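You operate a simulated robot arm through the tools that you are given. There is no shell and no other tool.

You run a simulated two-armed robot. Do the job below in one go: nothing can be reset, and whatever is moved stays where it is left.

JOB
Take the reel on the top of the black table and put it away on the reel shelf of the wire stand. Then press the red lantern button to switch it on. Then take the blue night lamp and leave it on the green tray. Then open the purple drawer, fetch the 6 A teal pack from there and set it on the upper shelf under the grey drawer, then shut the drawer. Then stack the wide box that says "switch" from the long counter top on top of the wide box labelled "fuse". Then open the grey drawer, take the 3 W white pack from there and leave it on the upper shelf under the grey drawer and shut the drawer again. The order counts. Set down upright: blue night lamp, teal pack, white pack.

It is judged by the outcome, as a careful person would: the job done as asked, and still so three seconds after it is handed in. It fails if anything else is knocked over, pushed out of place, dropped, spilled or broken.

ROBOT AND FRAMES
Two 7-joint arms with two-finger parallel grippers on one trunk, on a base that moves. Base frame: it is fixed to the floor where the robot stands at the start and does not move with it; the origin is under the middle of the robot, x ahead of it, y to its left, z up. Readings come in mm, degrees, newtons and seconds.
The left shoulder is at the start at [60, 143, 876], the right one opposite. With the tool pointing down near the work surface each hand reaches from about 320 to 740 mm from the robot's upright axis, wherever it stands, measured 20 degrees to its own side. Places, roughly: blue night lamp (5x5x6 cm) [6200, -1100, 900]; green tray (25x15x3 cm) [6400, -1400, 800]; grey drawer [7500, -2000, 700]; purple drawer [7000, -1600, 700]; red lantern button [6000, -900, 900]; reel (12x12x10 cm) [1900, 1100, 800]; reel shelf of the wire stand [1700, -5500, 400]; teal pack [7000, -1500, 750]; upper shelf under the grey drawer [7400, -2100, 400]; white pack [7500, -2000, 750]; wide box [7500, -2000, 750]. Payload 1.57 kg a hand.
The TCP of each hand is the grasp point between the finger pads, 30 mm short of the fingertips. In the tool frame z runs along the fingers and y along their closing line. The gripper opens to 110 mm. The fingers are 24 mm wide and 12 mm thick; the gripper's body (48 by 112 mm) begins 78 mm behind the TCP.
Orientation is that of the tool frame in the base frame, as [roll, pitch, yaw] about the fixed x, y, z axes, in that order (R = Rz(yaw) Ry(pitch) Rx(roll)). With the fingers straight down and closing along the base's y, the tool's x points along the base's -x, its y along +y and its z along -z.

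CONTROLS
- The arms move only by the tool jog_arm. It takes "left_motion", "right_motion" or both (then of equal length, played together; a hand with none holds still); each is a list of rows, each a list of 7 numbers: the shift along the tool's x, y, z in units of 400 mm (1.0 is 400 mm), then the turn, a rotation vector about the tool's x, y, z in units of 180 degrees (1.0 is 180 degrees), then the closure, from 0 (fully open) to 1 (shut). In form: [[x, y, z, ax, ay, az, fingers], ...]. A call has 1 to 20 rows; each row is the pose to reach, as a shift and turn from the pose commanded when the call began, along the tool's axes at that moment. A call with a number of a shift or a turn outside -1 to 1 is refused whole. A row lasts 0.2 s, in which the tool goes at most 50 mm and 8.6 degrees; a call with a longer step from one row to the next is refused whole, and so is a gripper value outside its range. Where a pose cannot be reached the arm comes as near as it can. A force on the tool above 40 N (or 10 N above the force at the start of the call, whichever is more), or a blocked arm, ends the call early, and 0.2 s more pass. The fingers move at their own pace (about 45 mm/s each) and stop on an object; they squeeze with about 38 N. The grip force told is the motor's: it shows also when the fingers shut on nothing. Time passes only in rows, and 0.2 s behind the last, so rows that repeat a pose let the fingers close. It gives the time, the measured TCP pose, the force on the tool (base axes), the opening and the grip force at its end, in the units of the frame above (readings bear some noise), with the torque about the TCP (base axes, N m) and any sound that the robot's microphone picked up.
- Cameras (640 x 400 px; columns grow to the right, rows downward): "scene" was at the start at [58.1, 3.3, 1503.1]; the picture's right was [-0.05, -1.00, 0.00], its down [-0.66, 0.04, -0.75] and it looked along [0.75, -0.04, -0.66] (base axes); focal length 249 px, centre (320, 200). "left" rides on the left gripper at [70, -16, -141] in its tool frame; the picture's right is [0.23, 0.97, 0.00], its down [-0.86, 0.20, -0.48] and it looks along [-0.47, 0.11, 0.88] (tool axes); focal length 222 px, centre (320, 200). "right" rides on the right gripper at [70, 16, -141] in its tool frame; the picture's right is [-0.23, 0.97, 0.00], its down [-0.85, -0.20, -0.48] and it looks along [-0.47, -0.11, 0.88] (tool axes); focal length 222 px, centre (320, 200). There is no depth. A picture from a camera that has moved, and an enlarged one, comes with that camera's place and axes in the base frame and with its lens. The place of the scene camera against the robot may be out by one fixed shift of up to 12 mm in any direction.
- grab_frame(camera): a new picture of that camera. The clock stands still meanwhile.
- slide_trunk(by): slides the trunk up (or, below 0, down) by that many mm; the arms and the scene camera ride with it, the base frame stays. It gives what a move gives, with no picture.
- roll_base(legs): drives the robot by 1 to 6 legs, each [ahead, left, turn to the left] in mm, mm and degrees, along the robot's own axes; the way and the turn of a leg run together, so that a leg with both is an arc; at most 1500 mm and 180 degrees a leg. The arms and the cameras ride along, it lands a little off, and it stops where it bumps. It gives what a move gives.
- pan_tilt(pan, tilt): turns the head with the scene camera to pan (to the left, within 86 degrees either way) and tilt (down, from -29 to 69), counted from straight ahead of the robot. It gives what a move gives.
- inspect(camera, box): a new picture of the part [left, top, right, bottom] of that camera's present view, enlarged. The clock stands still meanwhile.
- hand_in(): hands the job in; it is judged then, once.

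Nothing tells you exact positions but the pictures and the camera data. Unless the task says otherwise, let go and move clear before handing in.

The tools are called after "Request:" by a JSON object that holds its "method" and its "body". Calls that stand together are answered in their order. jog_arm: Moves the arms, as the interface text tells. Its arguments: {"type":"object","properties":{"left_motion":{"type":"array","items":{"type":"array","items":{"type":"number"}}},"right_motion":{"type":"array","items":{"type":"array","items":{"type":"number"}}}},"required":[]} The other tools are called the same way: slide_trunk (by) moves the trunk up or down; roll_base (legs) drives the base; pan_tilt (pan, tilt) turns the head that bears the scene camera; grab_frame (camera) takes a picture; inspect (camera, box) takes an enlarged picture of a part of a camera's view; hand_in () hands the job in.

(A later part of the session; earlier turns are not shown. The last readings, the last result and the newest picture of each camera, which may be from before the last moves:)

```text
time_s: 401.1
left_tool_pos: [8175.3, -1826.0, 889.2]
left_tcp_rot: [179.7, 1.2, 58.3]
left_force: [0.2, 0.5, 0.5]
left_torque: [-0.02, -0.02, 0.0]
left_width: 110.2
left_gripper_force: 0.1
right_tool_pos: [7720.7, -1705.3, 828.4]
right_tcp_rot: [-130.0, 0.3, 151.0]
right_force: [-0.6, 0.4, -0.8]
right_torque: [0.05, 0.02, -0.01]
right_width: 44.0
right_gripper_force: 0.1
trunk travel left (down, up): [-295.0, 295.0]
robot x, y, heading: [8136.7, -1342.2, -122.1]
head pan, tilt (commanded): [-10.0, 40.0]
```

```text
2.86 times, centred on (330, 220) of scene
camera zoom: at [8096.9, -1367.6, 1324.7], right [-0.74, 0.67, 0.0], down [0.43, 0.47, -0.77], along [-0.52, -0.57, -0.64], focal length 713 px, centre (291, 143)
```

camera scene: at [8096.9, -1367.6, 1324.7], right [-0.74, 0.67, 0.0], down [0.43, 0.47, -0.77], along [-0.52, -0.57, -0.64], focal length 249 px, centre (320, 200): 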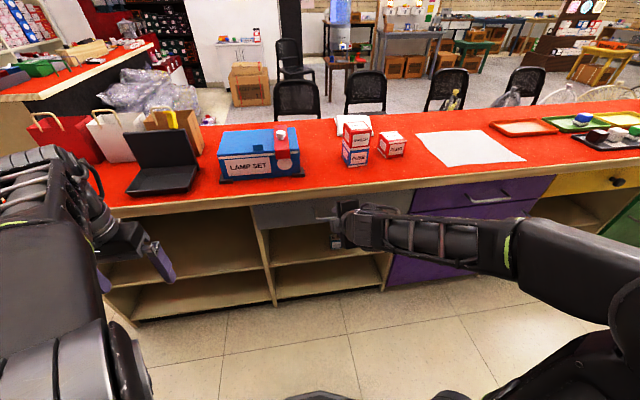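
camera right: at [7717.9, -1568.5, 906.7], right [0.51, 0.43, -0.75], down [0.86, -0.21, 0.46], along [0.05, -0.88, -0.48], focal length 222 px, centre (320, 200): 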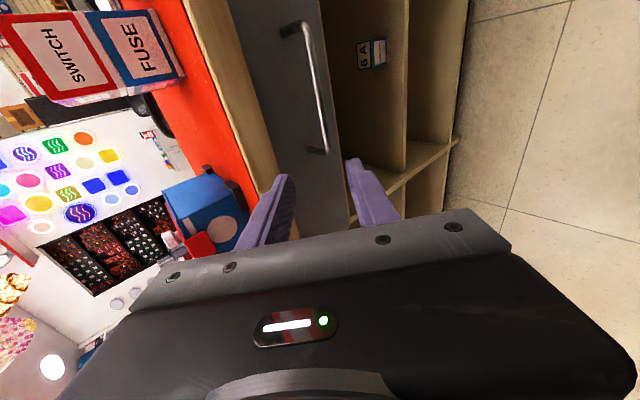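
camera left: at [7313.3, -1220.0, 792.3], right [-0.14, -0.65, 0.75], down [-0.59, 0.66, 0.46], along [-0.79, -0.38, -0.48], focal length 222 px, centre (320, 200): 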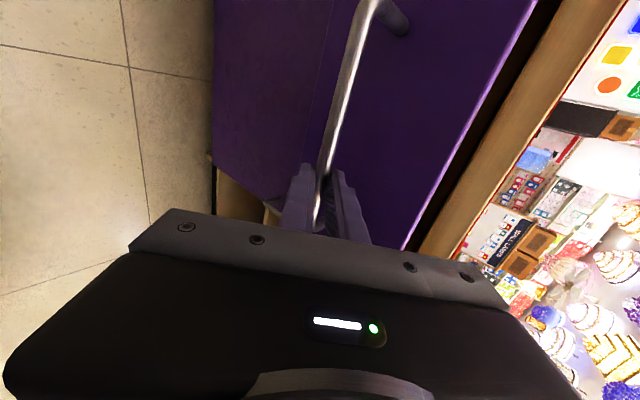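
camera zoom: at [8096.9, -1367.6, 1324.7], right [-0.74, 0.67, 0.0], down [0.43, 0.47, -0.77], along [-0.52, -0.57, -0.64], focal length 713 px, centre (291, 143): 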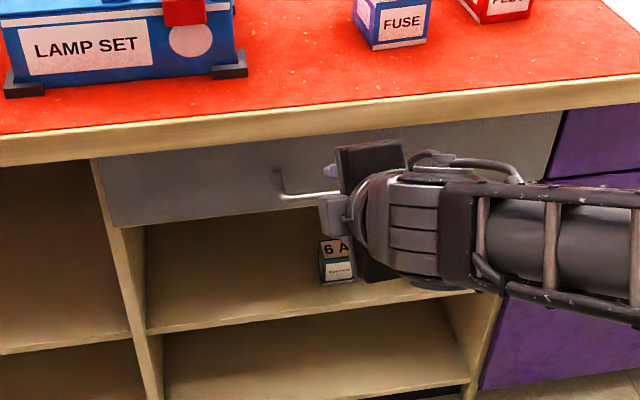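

The grey handle bar spans about 160 mm at z ≈ 703. I'll move to a pre-grasp in front of its middle.

Request:
{"method": "jog_arm", "body": {"right_motion": [[0.022, 0.003, 0.042, 0, 0.0026, 0.0022, 0.65], [0.044, 0.006, 0.084, 0, 0.0051, 0.0043, 0.7], [0.066, 0.009, 0.126, 0, 0.0077, 0.0065, 0.7], [0.088, 0.012, 0.168, 0, 0.0102, 0.0086, 0.7], [0.11, 0.015, 0.21, 0, 0.0128, 0.0108, 0.7], [0.1308, 0.017, 0.2523, 0, 0.0153, 0.0129, 0.7], [0.1308, 0.017, 0.2523, 0, 0.0153, 0.0129, 0.7]]}}

Request:
{"method": "inspect", "body": {"camera": "right", "box": [220, 20, 400, 220]}}

```text
time_s: 402.7
left_tool_pos: [8175.3, -1825.5, 889.5]
left_tcp_rot: [179.6, 1.2, 58.4]
left_force: [1.1, 0.1, 0.7]
left_torque: [0.04, 0.01, 0.03]
left_width: 110.0
left_gripper_force: 0.0
right_tool_pos: [7638.7, -1745.2, 756.5]
right_tcp_rot: [-129.9, 0.3, 147.2]
right_force: [0.1, 0.4, -0.3]
right_torque: [0.02, -0.01, -0.01]
right_width: 33.0
right_gripper_force: 0.1
trunk travel left (down, up): [-295.0, 295.0]
robot x, y, heading: [8134.5, -1340.7, -122.6]
head pan, tilt (commanded): [-10.0, 40.0]
```

```text
2.00 times, centred on (310, 120) of right
camera zoom: at [7643.9, -1608.7, 834.3], right [0.53, 0.4, -0.74], down [0.85, -0.26, 0.47], along [-0.01, -0.88, -0.48], focal length 444 px, centre (340, 360)
```

zoom: 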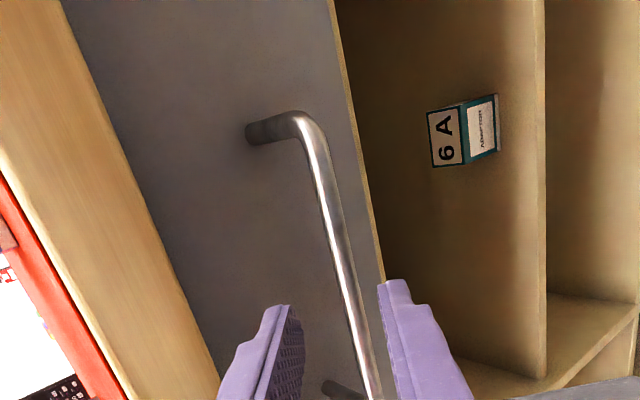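

The bar is dead on the tool axis. Advancing and gripping it.

Request:
{"method": "jog_arm", "body": {"right_motion": [[0, 0, 0.04, 0, 0, 0, 0.7], [0, 0, 0.08, 0, 0, 0, 0.7], [0, 0, 0.12, 0, 0, 0, 0.7], [0, 0, 0.15, 0, 0, 0, 0.7], [0, 0, 0.172, 0, 0, 0, 0.7], [0, 0, 0.172, 0, 0, 0, 0.85], [0, 0, 0.172, 0, 0, 0, 1], [0, 0, 0.172, 0, 0, 0, 1], [0, 0, 0.172, 0, 0, 0, 1]]}}

Request:
{"method": "inspect", "body": {"camera": "right", "box": [220, 60, 420, 260]}}

```text
time_s: 404.7
left_tool_pos: [8175.3, -1825.0, 889.5]
left_tcp_rot: [179.8, 1.1, 58.2]
left_force: [0.2, 0.7, 0.8]
left_torque: [0.0, 0.05, 0.03]
left_width: 110.1
left_gripper_force: 0.0
right_tool_pos: [7611.1, -1788.0, 713.1]
right_tcp_rot: [-130.4, 0.4, 147.2]
right_force: [10.1, 16.3, -15.9]
right_torque: [0.46, 0.06, 0.17]
right_width: 10.7
right_gripper_force: 28.8
trunk travel left (down, up): [-295.0, 295.0]
robot x, y, heading: [8134.4, -1339.0, -122.4]
head pan, tilt (commanded): [-10.0, 40.0]
```

```text
2.00 times, centred on (320, 160) of right
camera zoom: at [7616.6, -1650.5, 790.4], right [0.54, 0.4, -0.74], down [0.84, -0.26, 0.47], along [-0.01, -0.88, -0.48], focal length 444 px, centre (320, 280)
```

zoom: 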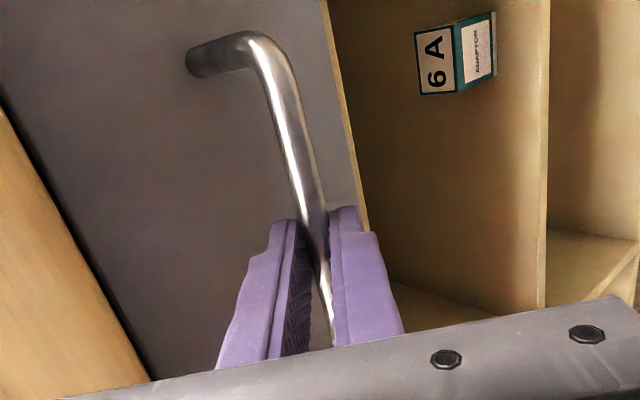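

Gripped. Pulling the grey drawer out slowly.

Request:
{"method": "jog_arm", "body": {"right_motion": [[0, 0.016, -0.019, 0, 0, 0, 1], [0, 0.048, -0.057, 0, 0, 0, 1], [0, 0.08, -0.096, 0, 0, 0, 1], [0, 0.112, -0.134, 0, 0, 0, 1], [0, 0.145, -0.172, 0, 0, 0, 1], [0, 0.177, -0.211, 0, 0, 0, 1], [0, 0.209, -0.249, 0, 0, 0, 1], [0, 0.241, -0.287, 0, 0, 0, 1], [0, 0.273, -0.326, 0, 0, 0, 1], [0, 0.3053, -0.3639, 0, 0, 0, 1], [0, 0.3053, -0.3639, 0, 0, 0, 1]]}}

Request:
{"method": "grab_frame", "body": {"camera": "scene"}}

Request:
{"method": "inspect", "body": {"camera": "scene", "box": [230, 140, 430, 280]}}

```text
time_s: 407.1
left_tool_pos: [8175.0, -1825.9, 889.2]
left_tcp_rot: [179.7, 1.0, 58.3]
left_force: [0.7, 0.5, 0.7]
left_torque: [0.02, 0.0, 0.04]
left_width: 109.9
left_gripper_force: 0.1
right_tool_pos: [7700.5, -1652.3, 712.6]
right_tcp_rot: [-130.5, 0.5, 147.5]
right_force: [4.2, -3.1, -35.1]
right_torque: [0.39, -0.08, 0.14]
right_width: 10.8
right_gripper_force: 28.7
right hand out of reach, approached as far as the arm can: row 9, 10, 11
trunk travel left (down, up): [-295.0, 295.0]
robot x, y, heading: [8132.7, -1339.1, -122.4]
head pan, tilt (commanded): [-10.0, 40.0]
```

```text
taken
camera scene: at [8095.1, -1369.6, 1324.5], right [-0.74, 0.67, 0.0], down [0.43, 0.48, -0.76], along [-0.52, -0.56, -0.64], focal length 249 px, centre (320, 200)
```

scene: 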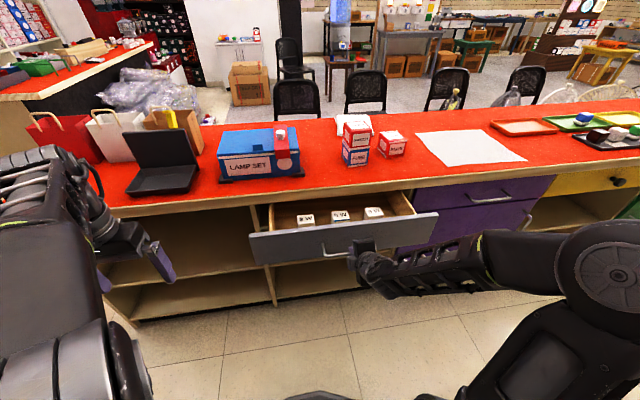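

```text
2.86 times, centred on (330, 210) of scene
camera zoom: at [8095.1, -1369.6, 1324.5], right [-0.74, 0.67, 0.0], down [0.43, 0.48, -0.76], along [-0.52, -0.56, -0.64], focal length 713 px, centre (291, 171)
```

zoom: 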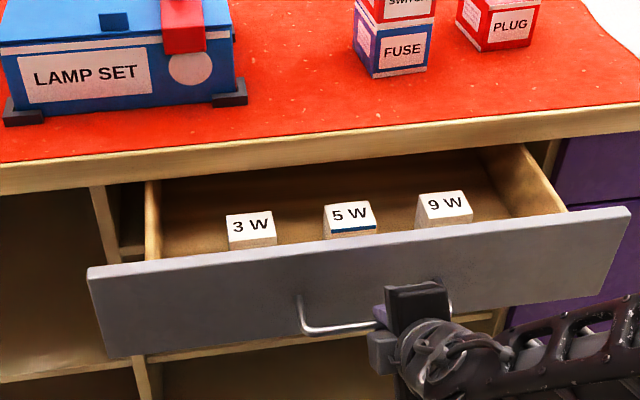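

The drawer opened about 160 mm; the packs are 3 W (left), 5 W and 9 W. The arm reached its near limit, so I'll pull a little more by backing the base.

Request:
{"method": "roll_base", "body": {"legs": [[-38, 0, 0]]}}

Request:
{"method": "inspect", "body": {"camera": "scene", "box": [230, 140, 430, 280]}}

```text
time_s: 407.9
left_tool_pos: [8194.9, -1794.5, 888.3]
left_tcp_rot: [179.7, 1.0, 58.2]
left_force: [0.2, 0.2, -0.2]
left_torque: [0.0, -0.02, 0.02]
left_width: 110.2
left_gripper_force: 0.0
right_tool_pos: [7719.4, -1621.0, 712.9]
right_tcp_rot: [-130.6, 0.5, 147.4]
right_force: [8.6, -5.7, -31.5]
right_torque: [0.22, -0.29, 0.4]
right_width: 10.9
right_gripper_force: 28.6
trunk travel left (down, up): [-295.0, 295.0]
robot x, y, heading: [8153.7, -1304.4, -122.4]
head pan, tilt (commanded): [-10.0, 40.0]
```

```text
2.86 times, centred on (330, 210) of scene
camera zoom: at [8115.7, -1337.9, 1324.6], right [-0.74, 0.67, 0.0], down [0.43, 0.48, -0.76], along [-0.52, -0.56, -0.64], focal length 713 px, centre (291, 171)
```

zoom: 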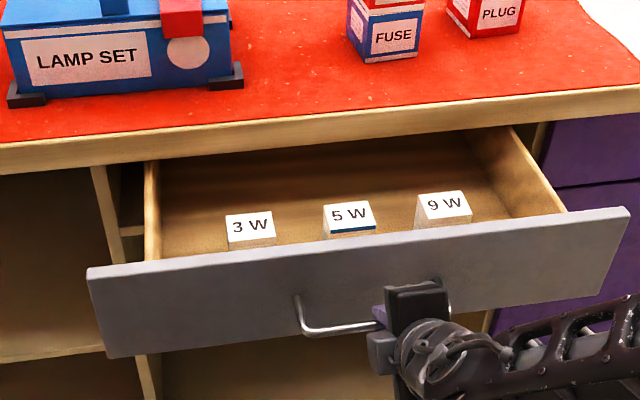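

Request:
{"method": "jog_arm", "body": {"right_motion": [[0, 0, 0, 0, 0, 0, 0.85], [0, 0, 0, 0, 0, 0, 0.6], [0, 0, 0, 0, 0, 0, 0.6], [0, 0, -0.03, 0, 0, 0, 0.6], [0, 0, -0.06, 0, 0, 0, 0.6], [0, 0, -0.1, 0, 0, 0, 0.6], [0, 0, -0.12, 0, 0, 0, 0.6]]}}

Request:
{"method": "inspect", "body": {"camera": "right", "box": [200, 0, 440, 260]}}

Request:
{"method": "grab_frame", "body": {"camera": "scene"}}

```text
time_s: 409.6
left_tool_pos: [8196.2, -1794.3, 890.2]
left_tcp_rot: [179.7, 1.2, 58.3]
left_force: [0.2, -0.5, -0.1]
left_torque: [0.01, 0.03, 0.0]
left_width: 109.9
left_gripper_force: 0.1
right_tool_pos: [7723.6, -1613.3, 754.0]
right_tcp_rot: [-130.5, 0.4, 147.5]
right_force: [0.3, 0.0, -1.0]
right_torque: [-0.03, -0.01, 0.0]
right_width: 44.1
right_gripper_force: 0.1
right hand out of reach, approached as far as the arm can: row 4, 5, 6, 7
trunk travel left (down, up): [-295.0, 295.0]
robot x, y, heading: [8157.2, -1305.8, -122.4]
head pan, tilt (commanded): [-10.0, 40.0]
```

```text
1.54 times, centred on (320, 130) of right
camera zoom: at [7727.5, -1477.2, 832.1], right [0.54, 0.41, -0.74], down [0.84, -0.26, 0.47], along [0.0, -0.88, -0.48], focal length 342 px, centre (320, 308)
```

zoom: 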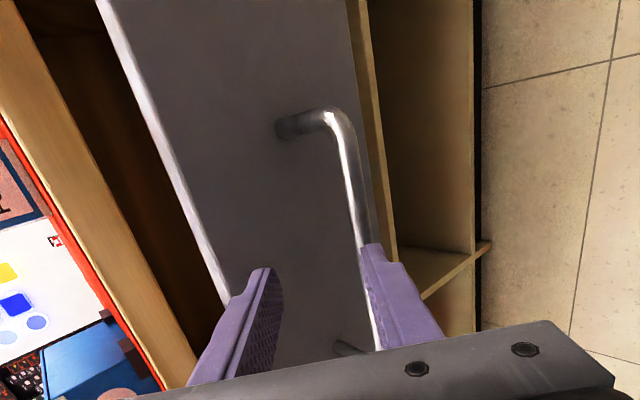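

```text
taken
camera scene: at [8117.4, -1335.7, 1324.7], right [-0.74, 0.67, 0.0], down [0.43, 0.47, -0.77], along [-0.52, -0.57, -0.64], focal length 249 px, centre (320, 200)
```

scene: 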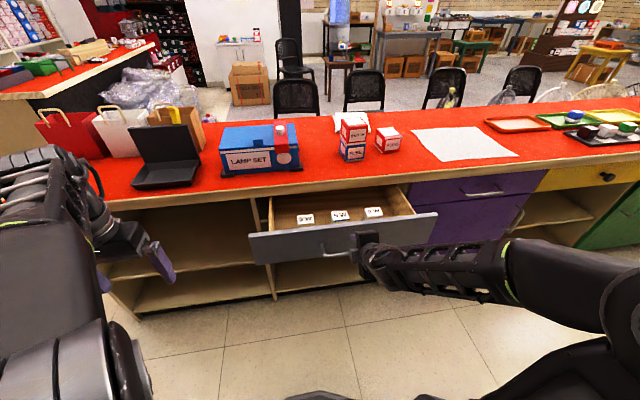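

The fingers are clear of the bar. I'll go straight up, raise the trunk, and turn the hand back to nearly vertical for picking.

Request:
{"method": "jog_arm", "body": {"right_motion": [[0, -0.06, -0.05, 0, 0, 0, 0.6], [0, -0.12, -0.1, 0, 0, 0, 0.6], [0, -0.18, -0.151, 0, 0, 0, 0.5], [0, -0.24, -0.201, 0, 0, 0, 0.4], [0, -0.287, -0.241, 0, 0, 0, 0.23], [0, -0.287, -0.241, 0, 0, 0, 0.23]]}}

Request:
{"method": "slide_trunk", "body": {"by": 190}}

Request:
{"method": "grab_frame", "body": {"camera": "scene"}}

```text
time_s: 410.9
left_tool_pos: [8194.2, -1794.5, 891.0]
left_tcp_rot: [179.6, 1.2, 58.2]
left_force: [0.4, -1.2, -0.3]
left_torque: [-0.01, -0.01, -0.01]
left_width: 110.1
left_gripper_force: 0.0
right_tool_pos: [7720.6, -1613.7, 906.1]
right_tcp_rot: [-130.4, 0.4, 147.4]
right_force: [-0.8, 0.3, -0.2]
right_torque: [-0.01, -0.01, -0.02]
right_width: 84.7
right_gripper_force: 0.0
trunk travel left (down, up): [-295.0, 295.0]
robot x, y, heading: [8153.8, -1302.8, -122.3]
head pan, tilt (commanded): [-10.0, 40.0]
```

```text
time_s: 413.0
left_tool_pos: [8195.3, -1793.3, 1080.3]
left_tcp_rot: [179.8, 1.2, 58.3]
left_force: [-0.2, -0.5, 0.8]
left_torque: [0.01, 0.0, 0.01]
left_width: 110.0
left_gripper_force: 0.0
right_tool_pos: [7721.7, -1613.5, 1094.6]
right_tcp_rot: [-130.5, 0.5, 147.5]
right_force: [-0.4, -0.5, -0.1]
right_torque: [-0.01, -0.02, -0.02]
right_width: 84.5
right_gripper_force: 0.0
trunk travel left (down, up): [-485.0, 105.0]
robot x, y, heading: [8157.0, -1300.5, -122.4]
head pan, tilt (commanded): [-10.0, 40.0]
```

```text
taken
camera scene: at [8117.0, -1336.1, 1514.7], right [-0.74, 0.67, 0.0], down [0.43, 0.47, -0.77], along [-0.52, -0.57, -0.64], focal length 249 px, centre (320, 200)
```

scene: 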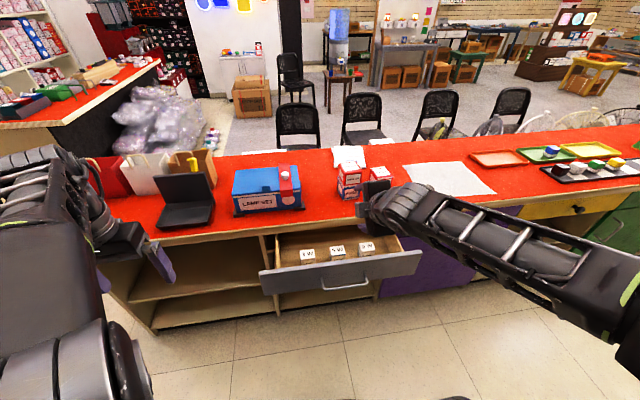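

Request:
{"method": "jog_arm", "body": {"right_motion": [[0, 0, 0, -0.0145, 0.0145, 0.0398, 0.23], [0, 0, 0, -0.029, 0.029, 0.0796, 0.23], [0, 0, 0, -0.0435, 0.0435, 0.1194, 0.23], [0, 0, 0, -0.058, 0.058, 0.1592, 0.23], [0, 0, 0, -0.0725, 0.0725, 0.199, 0.23], [0, 0, 0, -0.087, 0.087, 0.2389, 0.23], [0, 0, 0, -0.1014, 0.1014, 0.2787, 0.23], [0, 0, 0, -0.1159, 0.1159, 0.3185, 0.23], [0, 0, 0, -0.1304, 0.1304, 0.3583, 0.23], [0, 0, 0, -0.1449, 0.1449, 0.3981, 0.23], [0, 0, 0, -0.1594, 0.1594, 0.4379, 0.23], [0, 0, 0, -0.1739, 0.1739, 0.4777, 0.23], [0, 0, 0, -0.1739, 0.1739, 0.4777, 0.23]]}}

Request:
{"method": "grab_frame", "body": {"camera": "right"}}

Request:
{"method": "grab_frame", "body": {"camera": "scene"}}

```text
time_s: 415.8
left_tool_pos: [8194.6, -1793.5, 1079.3]
left_tcp_rot: [179.7, 1.2, 58.3]
left_force: [-0.1, 0.1, 0.6]
left_torque: [-0.01, 0.0, -0.01]
left_width: 110.5
left_gripper_force: 0.1
right_tool_pos: [7721.9, -1615.7, 1097.2]
right_tcp_rot: [179.5, 9.4, 57.3]
right_force: [0.4, 0.2, -0.5]
right_torque: [0.02, 0.01, 0.0]
right_width: 84.7
right_gripper_force: 0.0
trunk travel left (down, up): [-485.0, 105.0]
robot x, y, heading: [8156.9, -1307.2, -122.6]
head pan, tilt (commanded): [-10.0, 40.0]
```

```text
taken
camera right: at [7784.7, -1545.5, 1222.8], right [0.7, -0.71, 0.05], down [-0.58, -0.53, 0.61], along [-0.41, -0.45, -0.79], focal length 222 px, centre (320, 200)
```

right: 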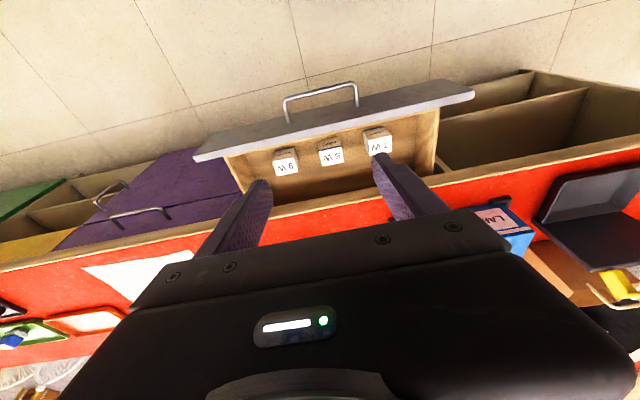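

```text
taken
camera scene: at [8117.1, -1336.0, 1514.7], right [-0.74, 0.67, 0.0], down [0.43, 0.47, -0.77], along [-0.52, -0.57, -0.64], focal length 249 px, centre (320, 200)
```

scene: 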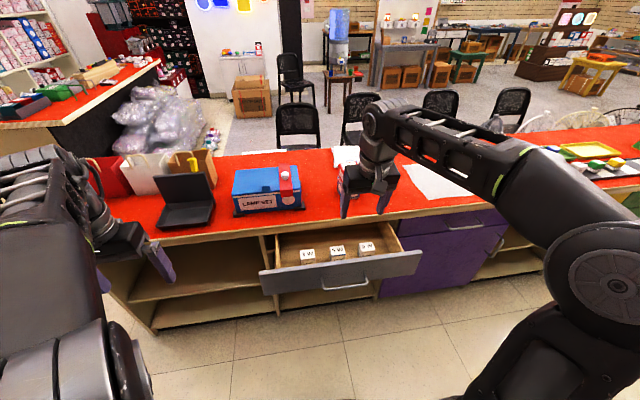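

Request:
{"method": "roll_base", "body": {"legs": [[60, 0, 0], [0, 100, 0]]}}

Request:
{"method": "jog_arm", "body": {"right_motion": [[-0.03, 0.01, 0.06, 0, 0, 0, 0.23], [-0.06, 0.02, 0.13, 0, 0, 0, 0.23], [-0.09, 0.03, 0.2, 0, 0, 0, 0.23], [-0.12, 0.04, 0.28, 0, 0, 0, 0.23], [-0.14, 0.05, 0.36, 0, 0, 0, 0.23], [-0.14, 0.06, 0.43, 0, 0, 0, 0.23], [-0.14, 0.06, 0.48, 0, 0, 0, 0.23], [-0.14, 0.06, 0.48, 0, 0, 0, 0.23]]}}

Request:
{"method": "grab_frame", "body": {"camera": "right"}}

Request:
{"method": "inspect", "body": {"camera": "scene", "box": [260, 160, 460, 300]}}

```text
time_s: 417.6
left_tool_pos: [8246.7, -1898.2, 1079.2]
left_tcp_rot: [179.7, 1.2, 58.4]
left_force: [0.7, -1.3, 0.6]
left_torque: [-0.03, 0.01, 0.0]
left_width: 109.9
left_gripper_force: 0.2
right_tool_pos: [7774.0, -1718.8, 1096.1]
right_tcp_rot: [179.7, 9.6, 57.4]
right_force: [0.9, -0.9, 0.1]
right_torque: [0.06, 0.02, -0.03]
right_width: 84.9
right_gripper_force: 0.1
trunk travel left (down, up): [-485.0, 105.0]
robot x, y, heading: [8208.0, -1412.5, -122.6]
head pan, tilt (commanded): [-10.0, 40.0]
```

```text
time_s: 419.4
left_tool_pos: [8247.6, -1896.9, 1079.8]
left_tcp_rot: [179.7, 1.2, 58.3]
left_force: [0.0, 0.2, -0.6]
left_torque: [0.04, -0.01, 0.02]
left_width: 110.2
left_gripper_force: 0.1
right_tool_pos: [7748.7, -1805.3, 915.9]
right_tcp_rot: [179.5, 9.6, 57.3]
right_force: [-0.2, -0.1, -0.3]
right_torque: [0.0, -0.01, 0.0]
right_width: 84.9
right_gripper_force: 0.2
trunk travel left (down, up): [-485.0, 105.0]
robot x, y, heading: [8204.9, -1411.1, -122.6]
head pan, tilt (commanded): [-10.0, 40.0]
```

```text
taken
camera right: at [7810.6, -1736.1, 1042.4], right [0.7, -0.71, 0.05], down [-0.58, -0.53, 0.61], along [-0.41, -0.46, -0.79], focal length 222 px, centre (320, 200)
```

right: 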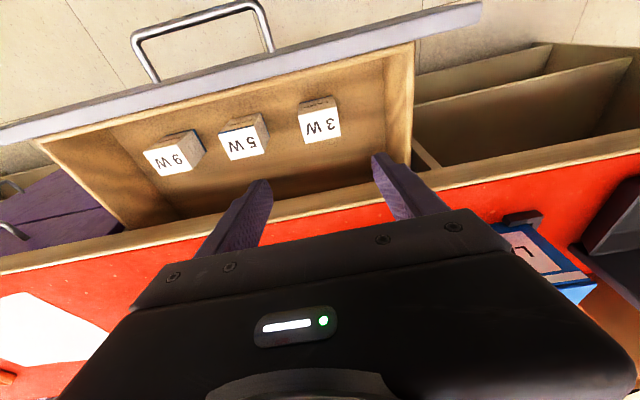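

```text
2.86 times, centred on (360, 230) of scene
camera zoom: at [8168.9, -1439.8, 1514.7], right [-0.74, 0.67, 0.0], down [0.43, 0.47, -0.77], along [-0.52, -0.57, -0.64], focal length 713 px, centre (206, 114)
```

zoom: 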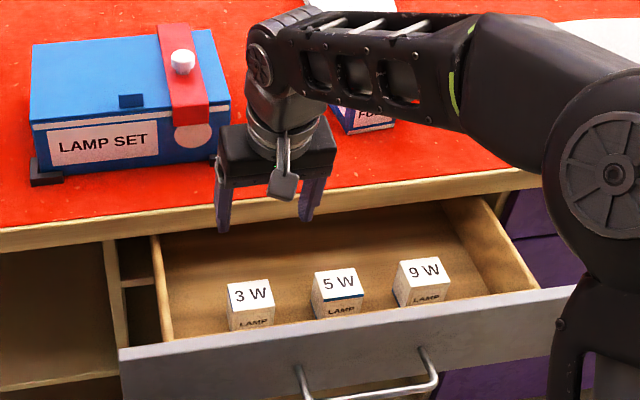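

Request:
{"method": "inspect", "body": {"camera": "right", "box": [240, 70, 400, 190]}}

```text
3.33 times, centred on (320, 130) of right
camera zoom: at [7810.6, -1736.1, 1042.4], right [0.7, -0.71, 0.05], down [-0.58, -0.53, 0.61], along [-0.41, -0.46, -0.79], focal length 740 px, centre (320, 433)
```

zoom: 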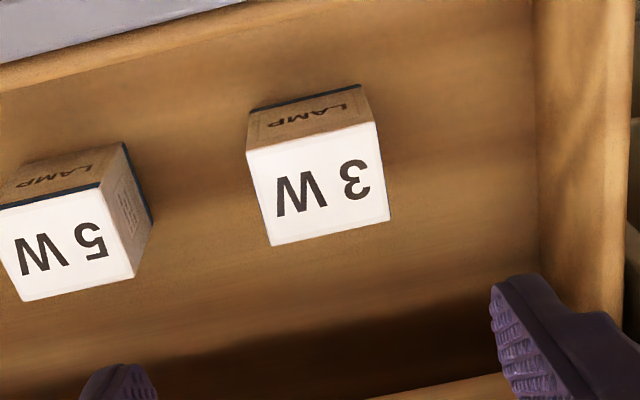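

3 W pack: top centre about (7740, −1826, 725). I'll move above it and descend partway.

Request:
{"method": "jog_arm", "body": {"right_motion": [[-0.0478, 0.01, 0.008, 0, 0, 0, 0.23], [-0.035, 0.01, 0.09, 0, 0, 0, 0.23], [-0.02, 0.01, 0.18, 0, 0, 0, 0.23], [-0.004, 0.01, 0.27, 0, 0, 0, 0.23], [0.0122, 0.01, 0.363, 0, 0, 0, 0.23], [0.0122, 0.01, 0.363, 0, 0, 0, 0.23]]}}

Request:
{"method": "inspect", "body": {"camera": "right", "box": [200, 80, 440, 240]}}

```text
time_s: 420.8
left_tool_pos: [8246.9, -1897.2, 1079.2]
left_tcp_rot: [179.6, 1.2, 58.3]
left_force: [0.6, -0.3, -0.3]
left_torque: [-0.01, 0.0, -0.01]
left_width: 109.6
left_gripper_force: 0.0
right_tool_pos: [7742.7, -1821.4, 770.0]
right_tcp_rot: [179.4, 9.6, 57.3]
right_force: [-0.1, 0.5, 0.0]
right_torque: [-0.01, 0.0, 0.0]
right_width: 84.7
right_gripper_force: 0.1
trunk travel left (down, up): [-485.0, 105.0]
robot x, y, heading: [8206.6, -1407.7, -122.3]
head pan, tilt (commanded): [-10.0, 40.0]
```

```text
2.50 times, centred on (320, 160) of right
camera zoom: at [7805.5, -1752.8, 897.1], right [0.7, -0.71, 0.05], down [-0.58, -0.53, 0.61], along [-0.41, -0.46, -0.79], focal length 555 px, centre (320, 300)
```

zoom: 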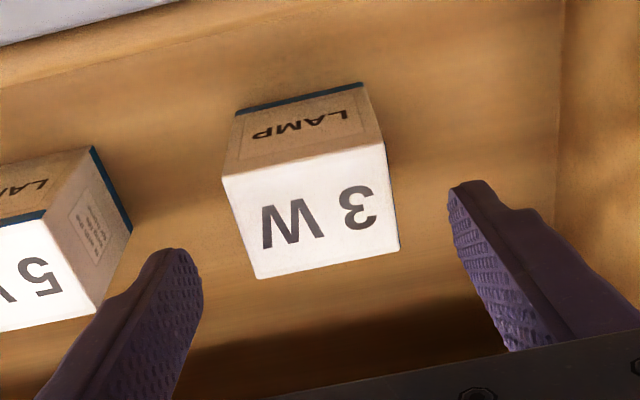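

Request:
{"method": "jog_arm", "body": {"right_motion": [[0.006, -0.005, 0.035, 0, 0, 0, 0.23], [0.012, -0.005, 0.07, 0, 0, 0, 0.23], [0.018, -0.005, 0.105, 0, 0, 0, 0.23], [0.0225, -0.005, 0.1331, 0, 0, 0, 0.23], [0.0225, -0.005, 0.1331, 0, 0, 0, 0.23]]}}

Request:
{"method": "inspect", "body": {"camera": "right", "box": [200, 80, 440, 240]}}

```text
time_s: 421.9
left_tool_pos: [8246.3, -1898.8, 1080.0]
left_tcp_rot: [179.7, 1.2, 58.2]
left_force: [0.5, -0.1, -0.6]
left_torque: [0.02, 0.03, 0.0]
left_width: 109.9
left_gripper_force: 0.0
right_tool_pos: [7740.5, -1821.8, 718.2]
right_tcp_rot: [179.5, 9.6, 57.3]
right_force: [0.4, 0.2, 0.1]
right_torque: [0.01, -0.03, 0.02]
right_width: 84.6
right_gripper_force: 0.1
trunk travel left (down, up): [-485.0, 105.0]
robot x, y, heading: [8207.7, -1413.2, -122.3]
head pan, tilt (commanded): [-10.0, 40.0]
```

```text
2.50 times, centred on (320, 160) of right
camera zoom: at [7803.1, -1753.4, 844.0], right [0.7, -0.71, 0.05], down [-0.58, -0.53, 0.61], along [-0.41, -0.46, -0.79], focal length 555 px, centre (320, 300)
```

zoom: 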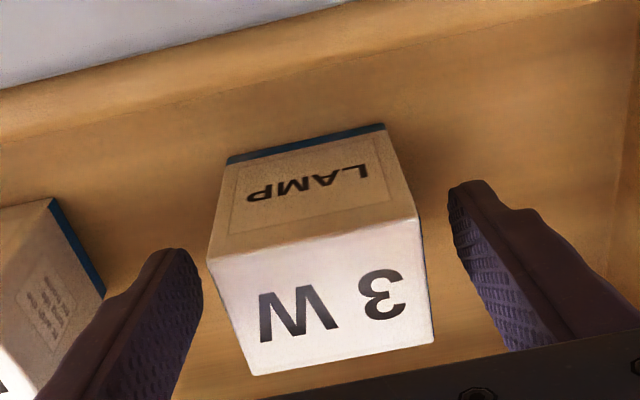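

The 3 W pack sits between the fingers. Closing and lifting it straight out.

Request:
{"method": "jog_arm", "body": {"right_motion": [[0, 0, 0, 0, 0, 0, 0.5], [0, 0, 0, 0, 0, 0, 0.8], [0, 0, 0, 0, 0, 0, 1], [0, 0, 0, 0, 0, 0, 1], [0, 0, 0, 0, 0, 0, 1]]}}

Request:
{"method": "jog_arm", "body": {"right_motion": [[-0.004, 0, -0.025, 0, 0, 0, 1], [-0.013, 0, -0.074, 0, 0, 0, 1], [-0.025, 0, -0.148, 0, 0, 0, 1], [-0.0375, 0, -0.222, 0, 0, 0, 1], [-0.05, 0, -0.296, 0, 0, 0, 1], [-0.0625, 0, -0.37, 0, 0, 0, 1], [-0.075, 0, -0.444, 0, 0, 0, 1], [-0.0875, 0, -0.518, 0, 0, 0, 1], [-0.096, 0, -0.568, 0, 0, 0, 1], [-0.096, 0, -0.568, 0, 0, 0, 1]]}}

Request:
{"method": "grab_frame", "body": {"camera": "right"}}

Request:
{"method": "grab_frame", "body": {"camera": "scene"}}

```text
time_s: 423.1
left_tool_pos: [8246.3, -1897.2, 1079.9]
left_tcp_rot: [179.7, 1.3, 58.3]
left_force: [-0.4, -0.1, 0.6]
left_torque: [-0.02, 0.02, -0.01]
left_width: 109.8
left_gripper_force: 0.2
right_tool_pos: [7740.5, -1823.0, 717.0]
right_tcp_rot: [179.4, 9.7, 57.5]
right_force: [-0.1, -0.3, -0.1]
right_torque: [-0.02, -0.01, 0.0]
right_width: 55.4
right_gripper_force: 38.4
trunk travel left (down, up): [-485.0, 105.0]
robot x, y, heading: [8205.8, -1411.4, -122.3]
head pan, tilt (commanded): [-10.0, 40.0]
```

```text
time_s: 425.4
left_tool_pos: [8246.1, -1898.2, 1080.1]
left_tcp_rot: [179.7, 1.2, 58.3]
left_force: [0.6, 0.3, -0.7]
left_torque: [0.02, 0.0, 0.04]
left_width: 110.0
left_gripper_force: 0.1
right_tool_pos: [7738.2, -1824.0, 949.6]
right_tcp_rot: [179.4, 9.5, 57.4]
right_force: [-0.4, -0.5, -1.0]
right_torque: [-0.01, 0.0, -0.02]
right_width: 55.4
right_gripper_force: 37.5
trunk travel left (down, up): [-485.0, 105.0]
robot x, y, heading: [8205.7, -1409.0, -122.5]
head pan, tilt (commanded): [-10.0, 40.0]
```

```text
taken
camera right: at [7801.8, -1755.4, 1076.2], right [0.7, -0.71, 0.05], down [-0.58, -0.53, 0.61], along [-0.41, -0.45, -0.79], focal length 222 px, centre (320, 200)
```

right: 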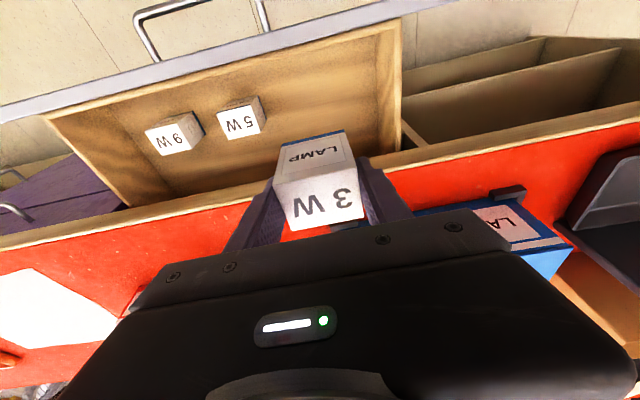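

```text
taken
camera scene: at [8168.7, -1440.1, 1514.7], right [-0.74, 0.67, 0.0], down [0.43, 0.47, -0.77], along [-0.52, -0.57, -0.64], focal length 249 px, centre (320, 200)
```

scene: 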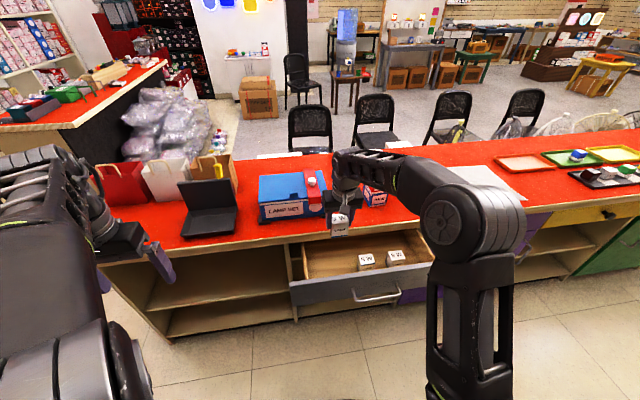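

The 3 W pack is out. With the drawer open I can't reach under it, so I'll set the pack briefly on the counter's free edge, push the drawer nearly closed, and then place the pack on the shelf before shutting the drawer for good.

Request:
{"method": "roll_base", "body": {"legs": [[0, -92, 0]]}}

Request:
{"method": "jog_arm", "body": {"right_motion": [[-0.04, 0, 0.007, 0, 0, 0, 1], [-0.08, 0, 0.014, 0, 0, 0, 1], [-0.12, 0, 0.02, 0, 0, 0, 1], [-0.16, 0, 0.027, 0, 0, 0, 1], [-0.2145, 0, 0.0363, 0, 0, 0, 1], [-0.2145, 0, 0.0363, 0, 0, 0, 1]]}}

Request:
{"method": "grab_frame", "body": {"camera": "right"}}

Request:
{"method": "inspect", "body": {"camera": "scene", "box": [260, 130, 460, 290]}}

```text
time_s: 426.5
left_tool_pos: [8167.3, -1848.3, 1080.3]
left_tcp_rot: [179.6, 1.2, 58.1]
left_force: [-0.9, -0.6, -1.0]
left_torque: [-0.03, -0.05, -0.01]
left_width: 109.8
left_gripper_force: 0.0
right_tool_pos: [7659.7, -1773.7, 948.9]
right_tcp_rot: [179.6, 9.6, 57.2]
right_force: [-0.8, 0.3, -0.9]
right_torque: [-0.04, -0.04, -0.03]
right_width: 55.5
right_gripper_force: 38.2
trunk travel left (down, up): [-485.0, 105.0]
robot x, y, heading: [8128.0, -1359.0, -122.5]
head pan, tilt (commanded): [-10.0, 40.0]
```

```text
time_s: 427.9
left_tool_pos: [8168.2, -1847.4, 1080.0]
left_tcp_rot: [179.7, 1.2, 58.1]
left_force: [-0.4, -0.6, -0.3]
left_torque: [0.01, 0.02, 0.01]
left_width: 110.0
left_gripper_force: 0.0
right_tool_pos: [7615.1, -1847.2, 949.6]
right_tcp_rot: [179.6, 9.6, 57.2]
right_force: [-0.5, -0.3, -1.2]
right_torque: [-0.01, -0.02, -0.03]
right_width: 55.5
right_gripper_force: 38.0
trunk travel left (down, up): [-485.0, 105.0]
robot x, y, heading: [8129.6, -1364.4, -122.5]
head pan, tilt (commanded): [-10.0, 40.0]
```

```text
taken
camera right: at [7676.9, -1778.6, 1075.9], right [0.7, -0.71, 0.05], down [-0.58, -0.53, 0.61], along [-0.41, -0.45, -0.79], focal length 222 px, centre (320, 200)
```

right: 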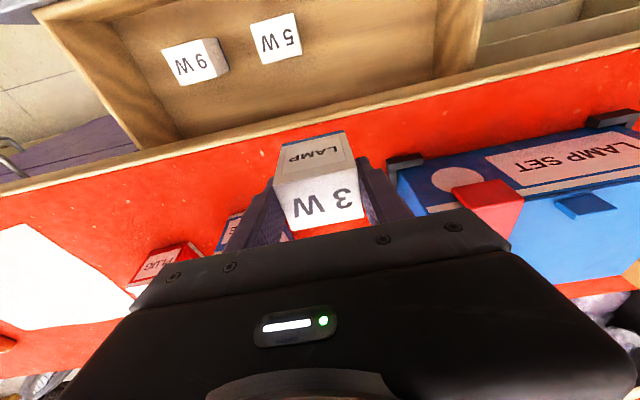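

```text
2.50 times, centred on (360, 210) of scene
camera zoom: at [8090.8, -1390.0, 1514.7], right [-0.74, 0.68, 0.0], down [0.43, 0.47, -0.77], along [-0.52, -0.56, -0.64], focal length 624 px, centre (220, 175)
```

zoom: 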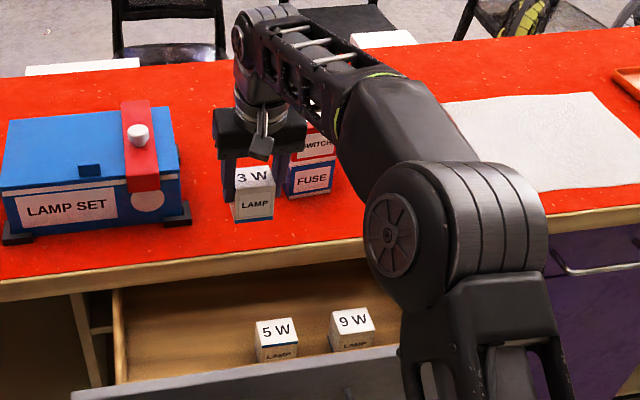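

Request:
{"method": "jog_arm", "body": {"right_motion": [[0.0125, 0, 0.074, 0, 0, 0, 1], [0.0245, 0, 0.145, 0, 0, 0, 1], [0.0288, 0, 0.1701, 0, 0, 0, 1], [0.0296, 0, 0.175, 0, 0, 0, 1], [0.0304, 0, 0.18, 0, 0, 0, 1], [0.0304, 0, 0.18, 0, 0, 0, 1]]}}

```text
time_s: 429.3
left_tool_pos: [8168.5, -1848.0, 1079.9]
left_tcp_rot: [179.7, 1.2, 58.2]
left_force: [0.3, -1.0, 0.1]
left_torque: [0.01, -0.01, -0.01]
left_width: 109.9
left_gripper_force: 0.2
right_tool_pos: [7614.2, -1846.3, 877.9]
right_tcp_rot: [179.6, 9.5, 57.2]
right_force: [0.3, 0.0, 6.6]
right_torque: [0.19, 0.19, -0.05]
right_width: 55.1
right_gripper_force: 37.7
trunk travel left (down, up): [-485.0, 105.0]
robot x, y, heading: [8128.9, -1358.7, -122.6]
head pan, tilt (commanded): [-10.0, 40.0]
```

Request:
{"method": "jog_arm", "body": {"right_motion": [[0, 0, 0, 0, 0, 0, 0.45], [0, 0, 0, 0, 0, 0, 0.3], [0, 0, 0, 0, 0, 0, 0.2], [0, 0, 0, 0, 0, 0, 0.2], [-0.015, 0, -0.08, 0, 0, 0, 0.2], [-0.03, 0, -0.17, 0, 0, 0, 0.2], [-0.04, 0, -0.25, 0, 0, 0, 0.2], [-0.04, 0, -0.25, 0, 0, 0, 0.2]]}}

Request:
{"method": "inspect", "body": {"camera": "scene", "box": [260, 130, 460, 290]}}

Request:
{"method": "grab_frame", "body": {"camera": "right"}}

```text
time_s: 431.1
left_tool_pos: [8167.9, -1847.3, 1080.0]
left_tcp_rot: [179.7, 1.2, 58.1]
left_force: [-0.3, -0.4, 1.0]
left_torque: [0.02, 0.02, -0.03]
left_width: 110.1
left_gripper_force: 0.1
right_tool_pos: [7613.4, -1845.0, 975.3]
right_tcp_rot: [179.6, 9.5, 57.2]
right_force: [0.2, 0.8, 0.0]
right_torque: [0.0, -0.02, 0.02]
right_width: 88.0
right_gripper_force: 0.0
trunk travel left (down, up): [-485.0, 105.0]
robot x, y, heading: [8128.5, -1361.8, -122.8]
head pan, tilt (commanded): [-10.0, 40.0]
```

```text
2.50 times, centred on (360, 210) of scene
camera zoom: at [8090.6, -1390.3, 1514.7], right [-0.74, 0.68, 0.0], down [0.43, 0.47, -0.77], along [-0.52, -0.56, -0.64], focal length 624 px, centre (220, 175)
```

zoom: 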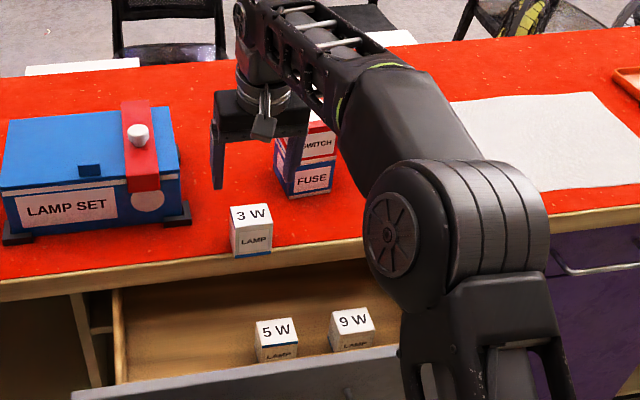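

```text
taken
camera right: at [7676.1, -1777.2, 1102.1], right [0.7, -0.71, 0.05], down [-0.58, -0.53, 0.61], along [-0.41, -0.45, -0.79], focal length 222 px, centre (320, 200)
```

right: 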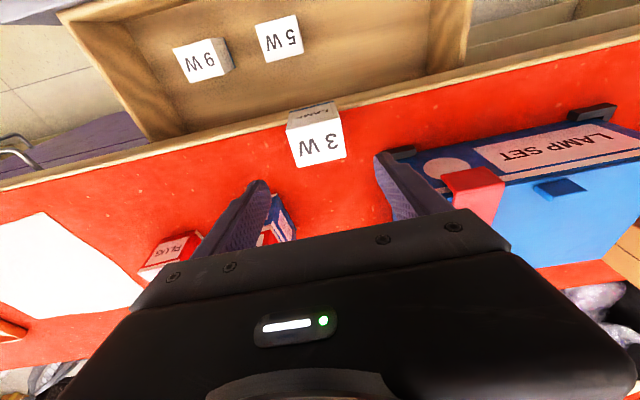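

The 3 W pack stands safely on the counter. Now I'll back off, move slightly left, tilt the hand with fingers closed, and lower it in front of the grey drawer's face.

Request:
{"method": "roll_base", "body": {"legs": [[-50, 0, 0], [0, 85, 0]]}}

Request:
{"method": "jog_arm", "body": {"right_motion": [[0.09, 0, -0.015, 0, -0.04, 0, 0.5], [0.18, 0, -0.03, 0, -0.08, 0, 1], [0.27, 0, -0.045, 0, -0.12, 0, 1], [0.36, 0, -0.06, 0, -0.16, 0, 1], [0.45, 0, -0.075, 0, -0.2, 0, 1], [0.481, 0, -0.08, 0, -0.225, 0, 1], [0.481, 0, -0.08, 0, -0.225, 0, 1]]}}

Request:
{"method": "grab_frame", "body": {"camera": "right"}}

Request:
{"method": "grab_frame", "body": {"camera": "scene"}}

```text
time_s: 432.7
left_tool_pos: [8267.4, -1851.6, 1079.9]
left_tcp_rot: [179.8, 1.2, 58.2]
left_force: [0.0, -0.3, -0.7]
left_torque: [0.03, 0.03, -0.01]
left_width: 110.0
left_gripper_force: 0.0
right_tool_pos: [7712.8, -1848.1, 975.6]
right_tcp_rot: [179.6, 9.5, 57.4]
right_force: [0.3, -1.8, -0.7]
right_torque: [0.04, 0.0, -0.02]
right_width: 87.8
right_gripper_force: 0.1
trunk travel left (down, up): [-485.0, 105.0]
robot x, y, heading: [8231.1, -1360.8, -122.6]
head pan, tilt (commanded): [-10.0, 40.0]
```

```text
time_s: 434.3
left_tool_pos: [8266.2, -1850.2, 1079.9]
left_tcp_rot: [179.7, 1.2, 58.2]
left_force: [-0.5, -0.4, 0.1]
left_torque: [0.02, 0.03, 0.02]
left_width: 110.1
left_gripper_force: 0.0
right_tool_pos: [7816.2, -1683.4, 975.3]
right_tcp_rot: [179.1, 50.1, 56.7]
right_force: [0.1, -0.2, -0.2]
right_torque: [0.01, 0.01, 0.02]
right_width: 0.0
right_gripper_force: 21.0
trunk travel left (down, up): [-485.0, 105.0]
robot x, y, heading: [8230.0, -1361.8, -122.3]
head pan, tilt (commanded): [-10.0, 40.0]
```

```text
taken
camera right: at [7912.9, -1563.8, 1012.2], right [0.74, -0.65, 0.18], down [-0.27, -0.04, 0.96], along [-0.61, -0.76, -0.21], focal length 222 px, centre (320, 200)
```

right: 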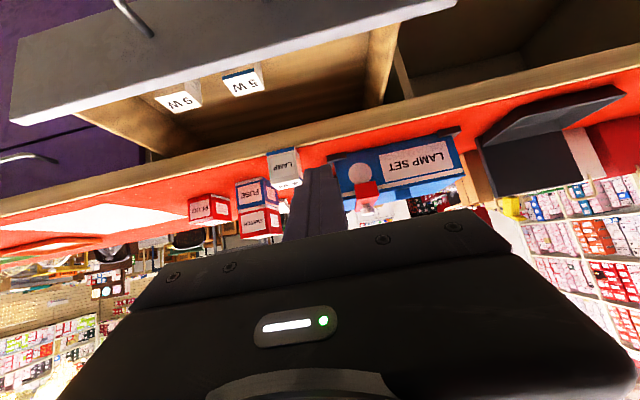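

```text
taken
camera scene: at [8189.2, -1392.1, 1514.7], right [-0.74, 0.68, 0.0], down [0.43, 0.47, -0.77], along [-0.52, -0.56, -0.64], focal length 249 px, centre (320, 200)
```

scene: 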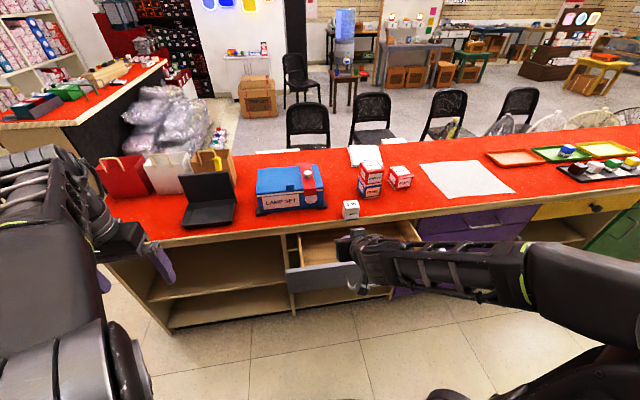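

Request:
{"method": "jog_arm", "body": {"right_motion": [[0.05, 0.03, 0.042, 0, 0, 0, 1], [0.12, 0.07, 0.1, 0, 0, 0, 1], [0.2, 0.07, 0.167, 0, 0, 0, 1], [0.28, 0.07, 0.234, 0, 0, 0, 1], [0.36, 0.07, 0.301, 0, 0, 0, 1], [0.43, 0.07, 0.36, 0, 0, 0, 1], [0.46, 0.07, 0.385, 0, 0, 0, 1], [0.46, 0.07, 0.385, 0, 0, 0, 1]]}}

Request:
{"method": "grab_frame", "body": {"camera": "right"}}

Request:
{"method": "inspect", "body": {"camera": "scene", "box": [260, 180, 460, 320]}}

```text
time_s: 436.1
left_tool_pos: [8267.8, -1850.5, 1079.8]
left_tcp_rot: [179.7, 1.2, 58.3]
left_force: [0.1, 0.5, 0.0]
left_torque: [0.03, -0.01, 0.0]
left_width: 109.7
left_gripper_force: 0.1
right_tool_pos: [7841.4, -1700.6, 737.2]
right_tcp_rot: [179.5, 50.0, 56.7]
right_force: [-0.4, -0.8, -0.5]
right_torque: [-0.01, -0.03, -0.05]
right_width: 0.3
right_gripper_force: 21.4
right hand out of reach, approached as far as the arm can: row 3
trunk travel left (down, up): [-485.0, 105.0]
robot x, y, heading: [8223.4, -1361.1, -122.5]
head pan, tilt (commanded): [-10.0, 40.0]
```

```text
taken
camera right: at [7938.8, -1581.8, 773.9], right [0.74, -0.65, 0.18], down [-0.27, -0.04, 0.96], along [-0.62, -0.76, -0.21], focal length 222 px, centre (320, 200)
```

right: 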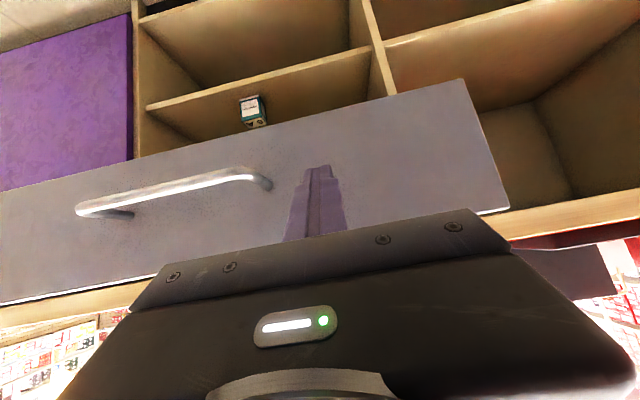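

```text
2.86 times, centred on (360, 250) of scene
camera zoom: at [8189.9, -1392.5, 1514.7], right [-0.74, 0.68, 0.0], down [0.43, 0.47, -0.77], along [-0.52, -0.56, -0.64], focal length 713 px, centre (206, 57)
```

zoom: 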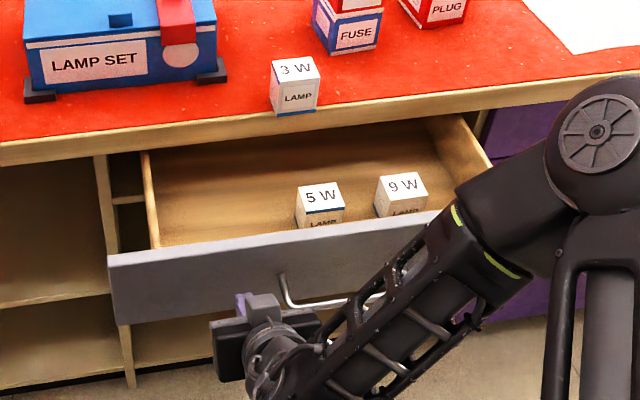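

Request:
{"method": "jog_arm", "body": {"right_motion": [[-0.032, 0, 0.038, 0, 0, 0, 1], [-0.06, 0, 0.072, 0, 0, 0, 1], [-0.09, 0, 0.107, 0, 0, 0, 1], [-0.116, 0, 0.138, 0, 0, 0, 1], [-0.141, 0, 0.169, 0, 0, 0, 1], [-0.167, 0, 0.199, 0, 0, 0, 1], [-0.193, 0, 0.23, 0, 0, 0, 1], [-0.219, 0, 0.26, 0, 0, 0, 1], [-0.244, 0, 0.291, 0, 0, 0, 1], [-0.27, 0, 0.322, 0, 0, 0, 1], [-0.29, 0, 0.346, 0, 0, 0, 1], [-0.3, 0, 0.359, 0, 0, 0, 1]]}}

Request:
{"method": "grab_frame", "body": {"camera": "right"}}

Request:
{"method": "inspect", "body": {"camera": "scene", "box": [230, 160, 430, 300]}}

```text
time_s: 438.7
left_tool_pos: [8266.6, -1850.1, 1079.0]
left_tcp_rot: [179.7, 1.2, 58.1]
left_force: [0.5, -0.1, -0.4]
left_torque: [0.02, -0.02, -0.01]
left_width: 110.0
left_gripper_force: 0.0
right_tool_pos: [7740.7, -1858.1, 734.2]
right_tcp_rot: [179.3, 50.0, 56.8]
right_force: [0.1, -0.2, 0.7]
right_torque: [-0.01, 0.01, -0.02]
right_width: 0.0
right_gripper_force: 21.3
trunk travel left (down, up): [-485.0, 105.0]
robot x, y, heading: [8228.1, -1361.3, -122.6]
head pan, tilt (commanded): [-10.0, 40.0]
```

```text
taken
camera right: at [7836.9, -1738.5, 771.2], right [0.74, -0.65, 0.18], down [-0.27, -0.04, 0.96], along [-0.61, -0.76, -0.21], focal length 222 px, centre (320, 200)
```

right: 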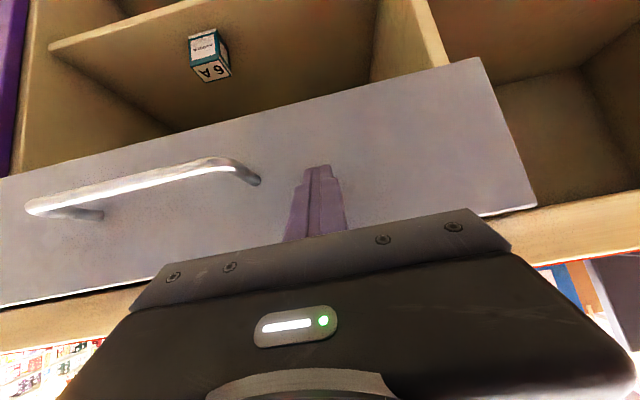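

```text
2.86 times, centred on (330, 230) of scene
camera zoom: at [8189.0, -1392.4, 1514.7], right [-0.74, 0.68, 0.0], down [0.43, 0.47, -0.77], along [-0.52, -0.56, -0.64], focal length 713 px, centre (291, 114)
```

zoom: 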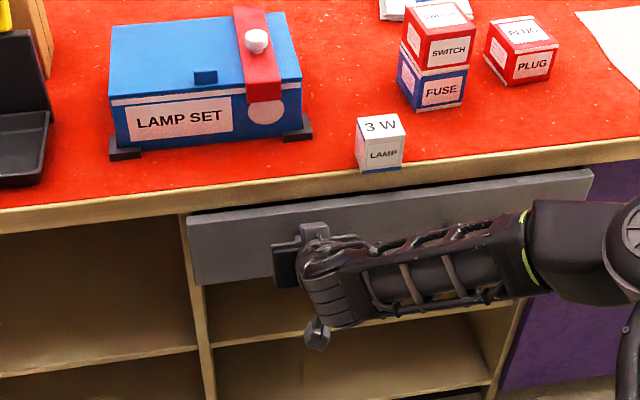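

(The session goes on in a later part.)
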